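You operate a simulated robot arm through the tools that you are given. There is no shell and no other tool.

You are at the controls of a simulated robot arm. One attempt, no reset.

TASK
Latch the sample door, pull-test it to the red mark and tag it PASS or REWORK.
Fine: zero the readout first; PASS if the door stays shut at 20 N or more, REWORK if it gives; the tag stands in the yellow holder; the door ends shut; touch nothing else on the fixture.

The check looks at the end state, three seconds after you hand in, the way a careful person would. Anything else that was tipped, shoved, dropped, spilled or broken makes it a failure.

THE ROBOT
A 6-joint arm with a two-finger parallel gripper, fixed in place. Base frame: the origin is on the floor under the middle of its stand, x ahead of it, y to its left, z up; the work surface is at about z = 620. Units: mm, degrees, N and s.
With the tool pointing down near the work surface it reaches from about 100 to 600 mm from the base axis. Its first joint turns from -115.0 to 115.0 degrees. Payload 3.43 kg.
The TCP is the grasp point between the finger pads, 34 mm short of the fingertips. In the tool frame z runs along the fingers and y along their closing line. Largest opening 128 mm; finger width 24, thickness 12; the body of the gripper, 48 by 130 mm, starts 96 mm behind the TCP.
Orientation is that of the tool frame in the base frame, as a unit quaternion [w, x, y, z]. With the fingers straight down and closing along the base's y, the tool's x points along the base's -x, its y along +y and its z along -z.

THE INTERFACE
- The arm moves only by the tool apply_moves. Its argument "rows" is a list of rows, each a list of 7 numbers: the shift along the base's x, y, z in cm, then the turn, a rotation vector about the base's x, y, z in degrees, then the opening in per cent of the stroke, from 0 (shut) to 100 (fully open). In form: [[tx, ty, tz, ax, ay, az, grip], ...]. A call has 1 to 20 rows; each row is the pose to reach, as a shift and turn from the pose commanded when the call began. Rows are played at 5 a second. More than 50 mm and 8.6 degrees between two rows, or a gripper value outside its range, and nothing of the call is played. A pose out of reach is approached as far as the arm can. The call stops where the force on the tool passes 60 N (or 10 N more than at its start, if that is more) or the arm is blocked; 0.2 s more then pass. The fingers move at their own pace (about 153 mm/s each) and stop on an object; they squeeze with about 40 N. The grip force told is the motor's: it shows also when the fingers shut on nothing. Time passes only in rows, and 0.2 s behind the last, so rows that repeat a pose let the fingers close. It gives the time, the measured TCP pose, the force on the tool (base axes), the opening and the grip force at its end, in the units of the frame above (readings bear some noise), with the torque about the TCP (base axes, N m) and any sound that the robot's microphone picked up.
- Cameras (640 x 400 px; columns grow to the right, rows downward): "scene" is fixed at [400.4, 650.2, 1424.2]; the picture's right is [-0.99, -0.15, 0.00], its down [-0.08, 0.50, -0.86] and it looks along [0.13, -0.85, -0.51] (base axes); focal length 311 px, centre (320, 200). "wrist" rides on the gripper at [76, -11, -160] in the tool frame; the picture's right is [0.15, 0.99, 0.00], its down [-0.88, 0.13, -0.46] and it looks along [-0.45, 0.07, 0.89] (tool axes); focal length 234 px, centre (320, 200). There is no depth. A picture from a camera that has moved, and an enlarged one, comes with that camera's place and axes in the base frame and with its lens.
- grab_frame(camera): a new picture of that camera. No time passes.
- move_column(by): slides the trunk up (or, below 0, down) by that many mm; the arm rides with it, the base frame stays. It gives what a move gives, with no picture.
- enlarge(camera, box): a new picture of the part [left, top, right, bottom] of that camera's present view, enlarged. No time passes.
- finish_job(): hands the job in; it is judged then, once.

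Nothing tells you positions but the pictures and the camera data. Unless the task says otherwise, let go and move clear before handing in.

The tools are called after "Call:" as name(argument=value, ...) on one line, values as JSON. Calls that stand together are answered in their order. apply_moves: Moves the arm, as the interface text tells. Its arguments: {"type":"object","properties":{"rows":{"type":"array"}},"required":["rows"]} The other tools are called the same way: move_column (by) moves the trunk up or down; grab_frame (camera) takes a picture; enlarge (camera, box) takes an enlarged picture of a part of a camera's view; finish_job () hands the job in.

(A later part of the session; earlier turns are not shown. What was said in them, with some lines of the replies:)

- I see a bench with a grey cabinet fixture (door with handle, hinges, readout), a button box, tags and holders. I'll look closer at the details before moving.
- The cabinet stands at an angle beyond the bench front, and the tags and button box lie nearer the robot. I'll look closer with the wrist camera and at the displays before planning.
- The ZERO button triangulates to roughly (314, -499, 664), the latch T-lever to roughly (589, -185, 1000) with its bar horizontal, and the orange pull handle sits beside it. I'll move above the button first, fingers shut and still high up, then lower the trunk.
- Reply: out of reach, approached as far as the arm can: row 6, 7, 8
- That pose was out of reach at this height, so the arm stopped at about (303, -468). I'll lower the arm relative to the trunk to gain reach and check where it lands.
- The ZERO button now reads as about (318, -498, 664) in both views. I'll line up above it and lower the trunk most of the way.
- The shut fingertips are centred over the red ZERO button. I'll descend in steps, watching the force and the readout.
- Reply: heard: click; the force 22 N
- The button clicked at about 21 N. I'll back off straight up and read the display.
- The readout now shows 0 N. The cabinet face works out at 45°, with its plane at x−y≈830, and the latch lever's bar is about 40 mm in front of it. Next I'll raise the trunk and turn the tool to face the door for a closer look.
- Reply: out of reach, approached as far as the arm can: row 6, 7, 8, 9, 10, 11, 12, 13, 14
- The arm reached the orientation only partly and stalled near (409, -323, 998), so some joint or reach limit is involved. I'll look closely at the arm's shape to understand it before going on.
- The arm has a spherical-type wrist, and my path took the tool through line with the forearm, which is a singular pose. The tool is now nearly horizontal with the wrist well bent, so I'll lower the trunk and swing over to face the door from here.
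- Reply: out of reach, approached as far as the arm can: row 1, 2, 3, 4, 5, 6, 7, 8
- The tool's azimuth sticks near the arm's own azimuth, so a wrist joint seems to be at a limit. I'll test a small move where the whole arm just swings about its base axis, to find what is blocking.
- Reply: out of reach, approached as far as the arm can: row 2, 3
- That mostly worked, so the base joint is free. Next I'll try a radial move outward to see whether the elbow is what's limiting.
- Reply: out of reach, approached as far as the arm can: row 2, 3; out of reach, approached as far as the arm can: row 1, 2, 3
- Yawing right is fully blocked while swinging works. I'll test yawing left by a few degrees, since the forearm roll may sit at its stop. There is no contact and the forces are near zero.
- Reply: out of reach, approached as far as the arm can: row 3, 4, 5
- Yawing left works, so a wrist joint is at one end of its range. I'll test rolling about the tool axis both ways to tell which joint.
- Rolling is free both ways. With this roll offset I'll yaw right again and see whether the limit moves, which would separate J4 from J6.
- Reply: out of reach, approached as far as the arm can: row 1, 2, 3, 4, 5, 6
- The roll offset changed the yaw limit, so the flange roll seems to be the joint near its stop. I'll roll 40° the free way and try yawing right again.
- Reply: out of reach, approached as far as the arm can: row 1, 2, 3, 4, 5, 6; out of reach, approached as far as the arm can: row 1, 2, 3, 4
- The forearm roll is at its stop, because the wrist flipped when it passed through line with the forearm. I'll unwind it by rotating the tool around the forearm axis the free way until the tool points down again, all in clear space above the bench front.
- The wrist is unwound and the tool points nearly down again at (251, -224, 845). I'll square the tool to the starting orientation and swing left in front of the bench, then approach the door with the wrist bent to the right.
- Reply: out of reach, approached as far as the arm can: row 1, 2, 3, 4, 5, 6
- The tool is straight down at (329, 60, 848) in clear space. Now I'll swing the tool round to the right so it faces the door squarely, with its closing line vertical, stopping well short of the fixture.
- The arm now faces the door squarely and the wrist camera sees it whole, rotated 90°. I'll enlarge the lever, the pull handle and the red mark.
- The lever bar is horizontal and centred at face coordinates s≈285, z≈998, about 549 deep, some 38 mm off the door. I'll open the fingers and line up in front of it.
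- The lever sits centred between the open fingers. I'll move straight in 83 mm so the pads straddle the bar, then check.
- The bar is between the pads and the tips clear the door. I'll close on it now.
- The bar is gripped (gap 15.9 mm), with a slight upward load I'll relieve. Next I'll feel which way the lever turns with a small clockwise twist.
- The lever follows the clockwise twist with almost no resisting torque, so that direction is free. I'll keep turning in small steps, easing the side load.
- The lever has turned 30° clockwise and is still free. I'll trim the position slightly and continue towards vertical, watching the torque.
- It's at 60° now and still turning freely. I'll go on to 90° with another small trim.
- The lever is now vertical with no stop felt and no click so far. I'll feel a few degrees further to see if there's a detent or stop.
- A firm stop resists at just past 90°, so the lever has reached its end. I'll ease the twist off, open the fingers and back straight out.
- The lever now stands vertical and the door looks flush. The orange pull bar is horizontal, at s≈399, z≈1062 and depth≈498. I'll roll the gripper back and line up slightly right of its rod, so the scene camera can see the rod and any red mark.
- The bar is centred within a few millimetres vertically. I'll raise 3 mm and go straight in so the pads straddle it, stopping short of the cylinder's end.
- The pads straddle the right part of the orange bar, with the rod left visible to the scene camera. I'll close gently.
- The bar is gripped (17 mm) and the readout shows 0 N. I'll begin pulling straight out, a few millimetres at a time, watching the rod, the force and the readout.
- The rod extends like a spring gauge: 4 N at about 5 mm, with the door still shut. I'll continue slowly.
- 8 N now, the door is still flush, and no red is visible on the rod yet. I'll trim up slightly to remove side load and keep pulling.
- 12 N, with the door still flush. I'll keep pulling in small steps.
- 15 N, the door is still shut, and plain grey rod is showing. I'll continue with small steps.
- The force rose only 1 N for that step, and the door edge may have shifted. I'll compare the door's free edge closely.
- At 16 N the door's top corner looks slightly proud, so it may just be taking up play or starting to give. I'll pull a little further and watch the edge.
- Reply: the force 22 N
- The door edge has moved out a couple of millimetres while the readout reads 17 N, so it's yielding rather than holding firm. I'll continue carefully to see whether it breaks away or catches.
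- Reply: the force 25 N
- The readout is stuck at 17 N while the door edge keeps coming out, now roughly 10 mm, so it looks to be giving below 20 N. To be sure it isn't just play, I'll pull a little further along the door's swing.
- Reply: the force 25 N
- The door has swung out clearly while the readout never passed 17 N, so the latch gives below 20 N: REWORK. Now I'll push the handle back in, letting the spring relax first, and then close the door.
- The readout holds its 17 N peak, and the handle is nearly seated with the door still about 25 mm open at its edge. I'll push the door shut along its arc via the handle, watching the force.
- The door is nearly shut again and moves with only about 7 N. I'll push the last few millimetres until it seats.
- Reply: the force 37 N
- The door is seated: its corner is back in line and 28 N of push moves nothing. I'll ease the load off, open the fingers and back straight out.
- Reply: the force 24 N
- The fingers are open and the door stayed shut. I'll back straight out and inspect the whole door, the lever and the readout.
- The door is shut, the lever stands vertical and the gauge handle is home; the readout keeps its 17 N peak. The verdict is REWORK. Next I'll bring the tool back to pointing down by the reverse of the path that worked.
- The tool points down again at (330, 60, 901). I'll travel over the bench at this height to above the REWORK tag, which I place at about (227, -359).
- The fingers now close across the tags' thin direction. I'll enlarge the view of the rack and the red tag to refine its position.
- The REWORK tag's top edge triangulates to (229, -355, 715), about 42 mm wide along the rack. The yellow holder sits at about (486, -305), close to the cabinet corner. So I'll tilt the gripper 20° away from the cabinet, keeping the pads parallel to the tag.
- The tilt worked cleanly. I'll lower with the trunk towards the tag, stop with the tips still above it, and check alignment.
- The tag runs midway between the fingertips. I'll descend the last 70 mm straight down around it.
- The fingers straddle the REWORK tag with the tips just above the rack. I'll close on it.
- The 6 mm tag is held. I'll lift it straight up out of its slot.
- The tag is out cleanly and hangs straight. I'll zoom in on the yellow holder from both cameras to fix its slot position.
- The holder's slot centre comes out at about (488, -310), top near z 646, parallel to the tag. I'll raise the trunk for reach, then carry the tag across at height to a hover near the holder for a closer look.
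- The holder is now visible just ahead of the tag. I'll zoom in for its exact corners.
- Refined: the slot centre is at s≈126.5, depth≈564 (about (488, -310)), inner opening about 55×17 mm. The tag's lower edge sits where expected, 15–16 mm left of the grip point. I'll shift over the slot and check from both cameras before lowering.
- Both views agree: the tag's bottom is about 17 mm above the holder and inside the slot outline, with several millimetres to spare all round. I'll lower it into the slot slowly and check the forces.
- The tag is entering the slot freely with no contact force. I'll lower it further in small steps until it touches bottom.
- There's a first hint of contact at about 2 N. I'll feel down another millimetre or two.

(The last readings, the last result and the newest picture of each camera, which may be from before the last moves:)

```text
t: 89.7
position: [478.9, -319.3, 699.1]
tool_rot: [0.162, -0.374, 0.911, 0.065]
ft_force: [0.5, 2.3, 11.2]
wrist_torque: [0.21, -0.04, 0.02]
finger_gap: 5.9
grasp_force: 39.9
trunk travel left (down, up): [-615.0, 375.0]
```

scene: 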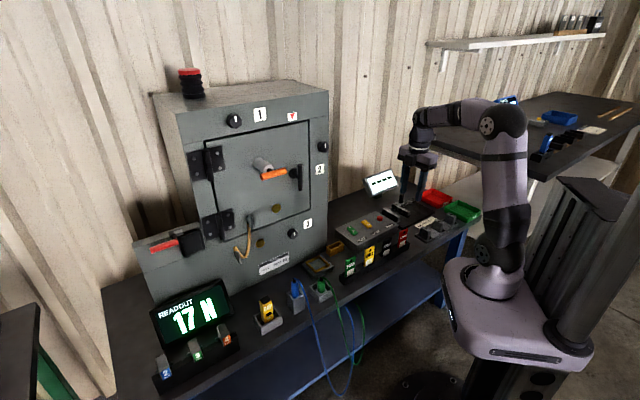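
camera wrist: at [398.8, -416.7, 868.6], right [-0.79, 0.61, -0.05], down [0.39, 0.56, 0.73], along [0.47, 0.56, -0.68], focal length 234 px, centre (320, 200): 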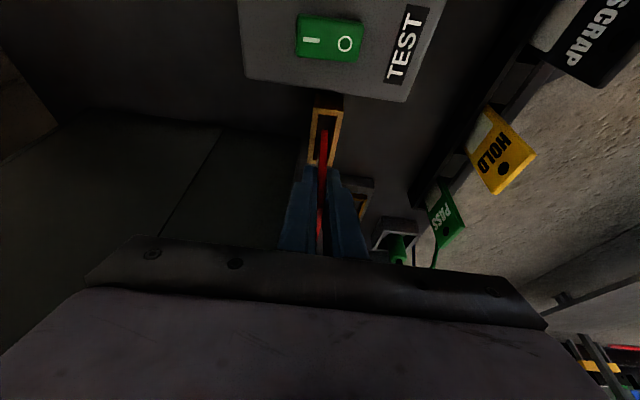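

The tag has bottomed out (11 N). I'll ease up slightly, open the fingers a little and then lift straight away.

Call:
apply_moves(rows=[[0, 0, 0.1, 0, 0, 0, 0], [0, 0, 0.1, 0, 0, 0, 4], [0, 0, 0.1, 0, 0, 0, 8], [0, 0, 0.1, 0, 0, 0, 14], [0, 0, 0.1, 0, 0, 0, 18], [0, 0, 0.1, 0, 0, 0, 18]])

Call:
enlarge(camera="scene", box=[310, 205, 370, 265])

Call:
enlarge(camera="wrist", box=[250, 100, 390, 260])

```text
t: 91.1
position: [479.2, -318.0, 697.8]
tool_rot: [0.16, -0.374, 0.911, 0.066]
ft_force: [0.0, 1.2, 0.4]
wrist_torque: [-0.02, 0.01, 0.02]
finger_gap: 23.0
grasp_force: 0.0
trunk travel left (down, up): [-615.0, 375.0]
```

```text
6.67 times, centred on (340, 235) of scene
camera zoom: at [400.4, 650.2, 1424.2], right [-0.99, -0.15, 0.0], down [-0.08, 0.5, -0.86], along [0.13, -0.85, -0.51], focal length 2072 px, centre (187, -33)
```

zoom: 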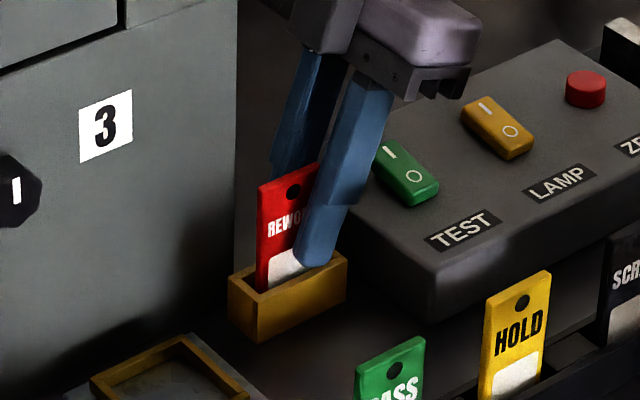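

```text
2.50 times, centred on (320, 180) of wrist
camera zoom: at [397.9, -414.9, 822.8], right [-0.79, 0.61, -0.05], down [0.39, 0.56, 0.73], along [0.47, 0.56, -0.68], focal length 585 px, centre (320, 250)
```

zoom: 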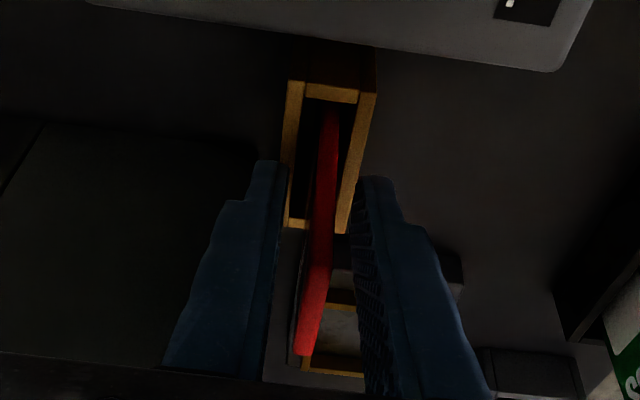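

The tag stands on its own between the open fingers. I'll raise straight up with the trunk until well clear.

Call:
move_column(by=60)

Call:
enlarge(camera="scene", box=[310, 195, 380, 265])

Call:
move_column(by=140)

Call:
enlarge(camera="scene", box=[310, 195, 380, 265])

Call:
grab_frame(camera="wrist")

```text
t: 92.1
position: [478.7, -318.3, 759.3]
tool_rot: [0.16, -0.374, 0.911, 0.065]
ft_force: [0.3, -0.9, 0.3]
wrist_torque: [0.01, -0.06, 0.0]
finger_gap: 22.9
grasp_force: 0.1
trunk travel left (down, up): [-675.0, 315.0]
```

```text
5.71 times, centred on (345, 230) of scene
camera zoom: at [400.4, 650.2, 1424.2], right [-0.99, -0.15, 0.0], down [-0.08, 0.5, -0.86], along [0.13, -0.85, -0.51], focal length 1776 px, centre (177, 29)
```

zoom: 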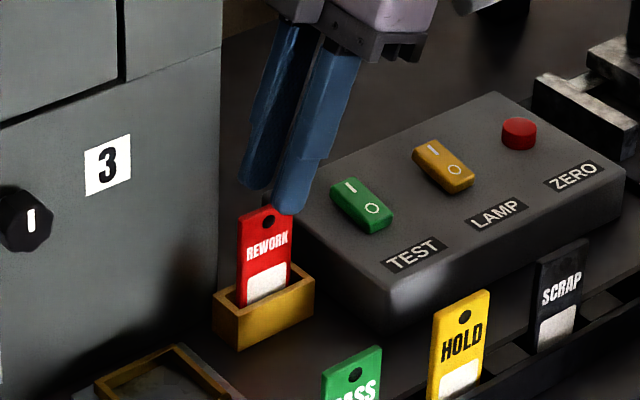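

```text
t: 93.8
position: [478.8, -317.7, 898.4]
tool_rot: [0.161, -0.374, 0.911, 0.066]
ft_force: [-0.5, 0.3, 0.2]
wrist_torque: [0.05, -0.04, -0.02]
finger_gap: 22.9
grasp_force: 0.2
trunk travel left (down, up): [-815.0, 175.0]
```

```text
5.71 times, centred on (345, 230) of scene
camera zoom: at [400.4, 650.2, 1424.2], right [-0.99, -0.15, 0.0], down [-0.08, 0.5, -0.86], along [0.13, -0.85, -0.51], focal length 1776 px, centre (177, 29)
```

zoom: 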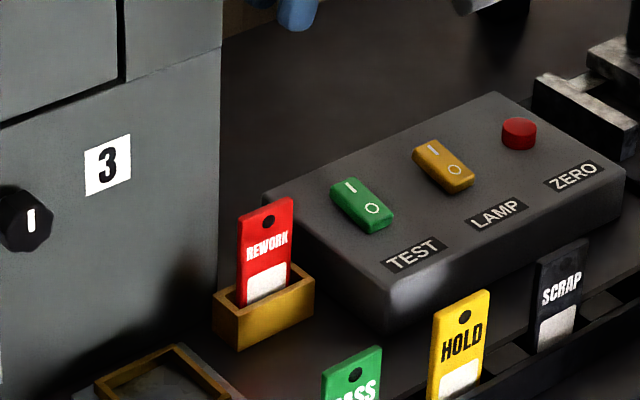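

```text
taken
camera wrist: at [397.9, -414.9, 1022.7], right [-0.79, 0.61, -0.05], down [0.39, 0.56, 0.73], along [0.47, 0.56, -0.68], focal length 234 px, centre (320, 200)
```

wrist: 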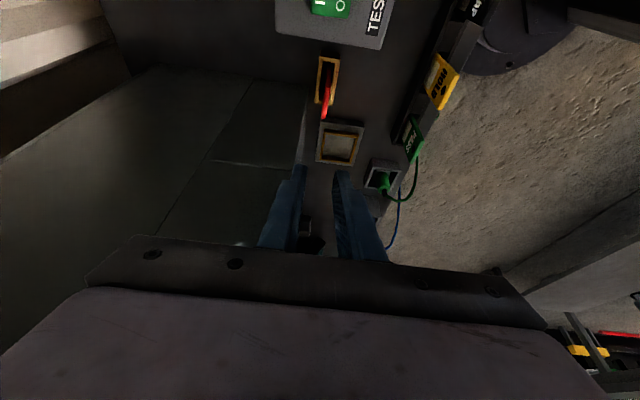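

The REWORK tag stands in the yellow holder, with nothing else disturbed. I'll move the arm clear of the fixture and make a final check of the whole scene.

Call:
apply_moves(rows=[[-3, 3, 0, 0, 0, 0, 18], [-6, 6, 0, 0, 0, 0, 18], [-9, 9, 0, 0, 0, 0, 18], [-12, 12, 0, 0, 0, 0, 18], [-15, 15, 0, 0, 0, 0, 18], [-15, 15, 0, 0, 0, 0, 18]])

Call:
grab_frame(camera="scene")

Call:
enlarge(camera="scene", box=[150, 80, 350, 205])

Call:
enlarge(camera="scene", box=[290, 110, 340, 142])

Call:
enlarge(camera="scene", box=[130, 205, 330, 330])

```text
t: 95.2
position: [327.2, -168.3, 900.5]
tool_rot: [0.161, -0.374, 0.911, 0.066]
ft_force: [-0.4, -1.0, 0.2]
wrist_torque: [0.0, 0.01, -0.01]
finger_gap: 22.8
grasp_force: 0.3
trunk travel left (down, up): [-815.0, 175.0]
```

```text
taken
```

scene: 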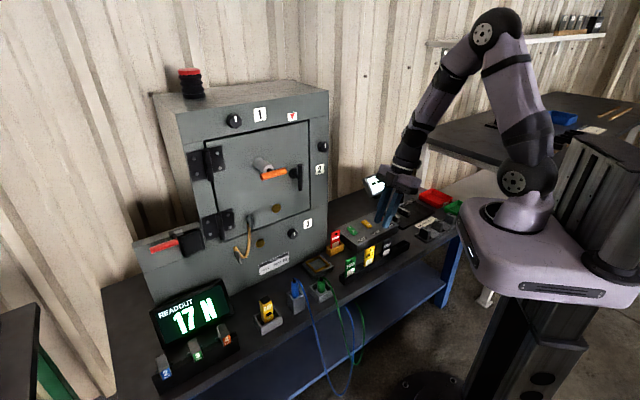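

```text
3.20 times, centred on (250, 142) of scene
camera zoom: at [400.4, 650.2, 1424.2], right [-0.99, -0.15, 0.0], down [-0.08, 0.5, -0.86], along [0.13, -0.85, -0.51], focal length 995 px, centre (544, 384)
```

zoom: 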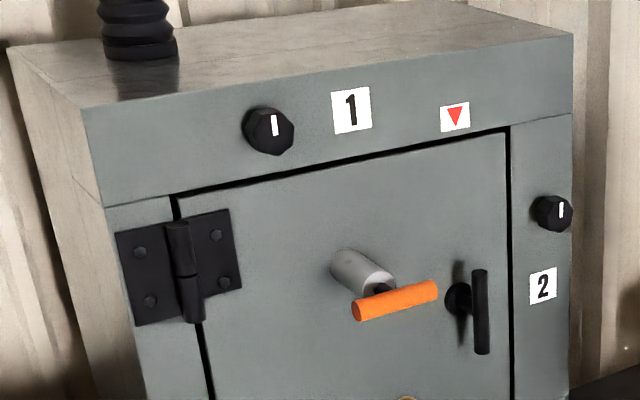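

```text
12.50 times, centred on (315, 126) of scene
camera zoom: at [400.4, 650.2, 1424.2], right [-0.99, -0.15, 0.0], down [-0.08, 0.5, -0.86], along [0.13, -0.85, -0.51], focal length 3886 px, centre (382, 1125)
```

zoom: 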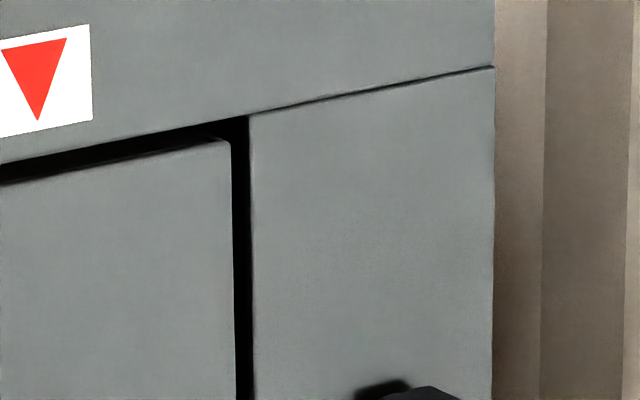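

```text
3.20 times, centred on (230, 268) of scene
camera zoom: at [400.4, 650.2, 1424.2], right [-0.99, -0.15, 0.0], down [-0.08, 0.5, -0.86], along [0.13, -0.85, -0.51], focal length 995 px, centre (608, -16)
```

zoom: 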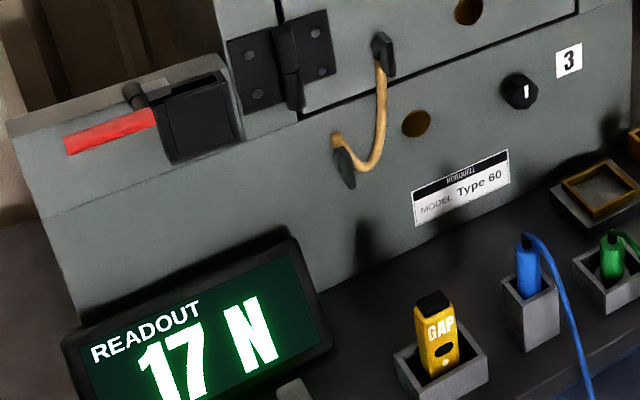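

All in place: the readout was zeroed first, and the door is latched and shut. It gave at 17 N, below the 20 N limit and before any red mark showed on the rod, so the REWORK tag stands in the yellow holder. The arm is clear and nothing else has moved, so I'm handing in.

Call:
finish_job()

```text
The job is handed in.
```

I tagged the sample REWORK and handed the job in: the latched door gave at 17 N, short of the 20 N needed to pass.

- **Zeroing:** I pressed ZERO before anything else and the readout went to 0 N.
- **Latch:** I turned the lever 90° to vertical, where it met a firm stop.
- **Pull test:** I pulled the orange gauge handle out in small steps. From about 16 N the door began to come open. It kept opening while the readout never went above 17 N. The rod never came out far enough to show a red mark, so the pull stopped when the door gave rather than at the mark.
- **Door:** I pushed it shut with the same handle. It is seated, with the lever still vertical.
- **Tag:** The REWORK tag stands in the yellow holder, and the arm is clear of the fixture.

On the fixture I touched only the ZERO button, the latch lever and the gauge handle. In the final pictures nothing else had moved.
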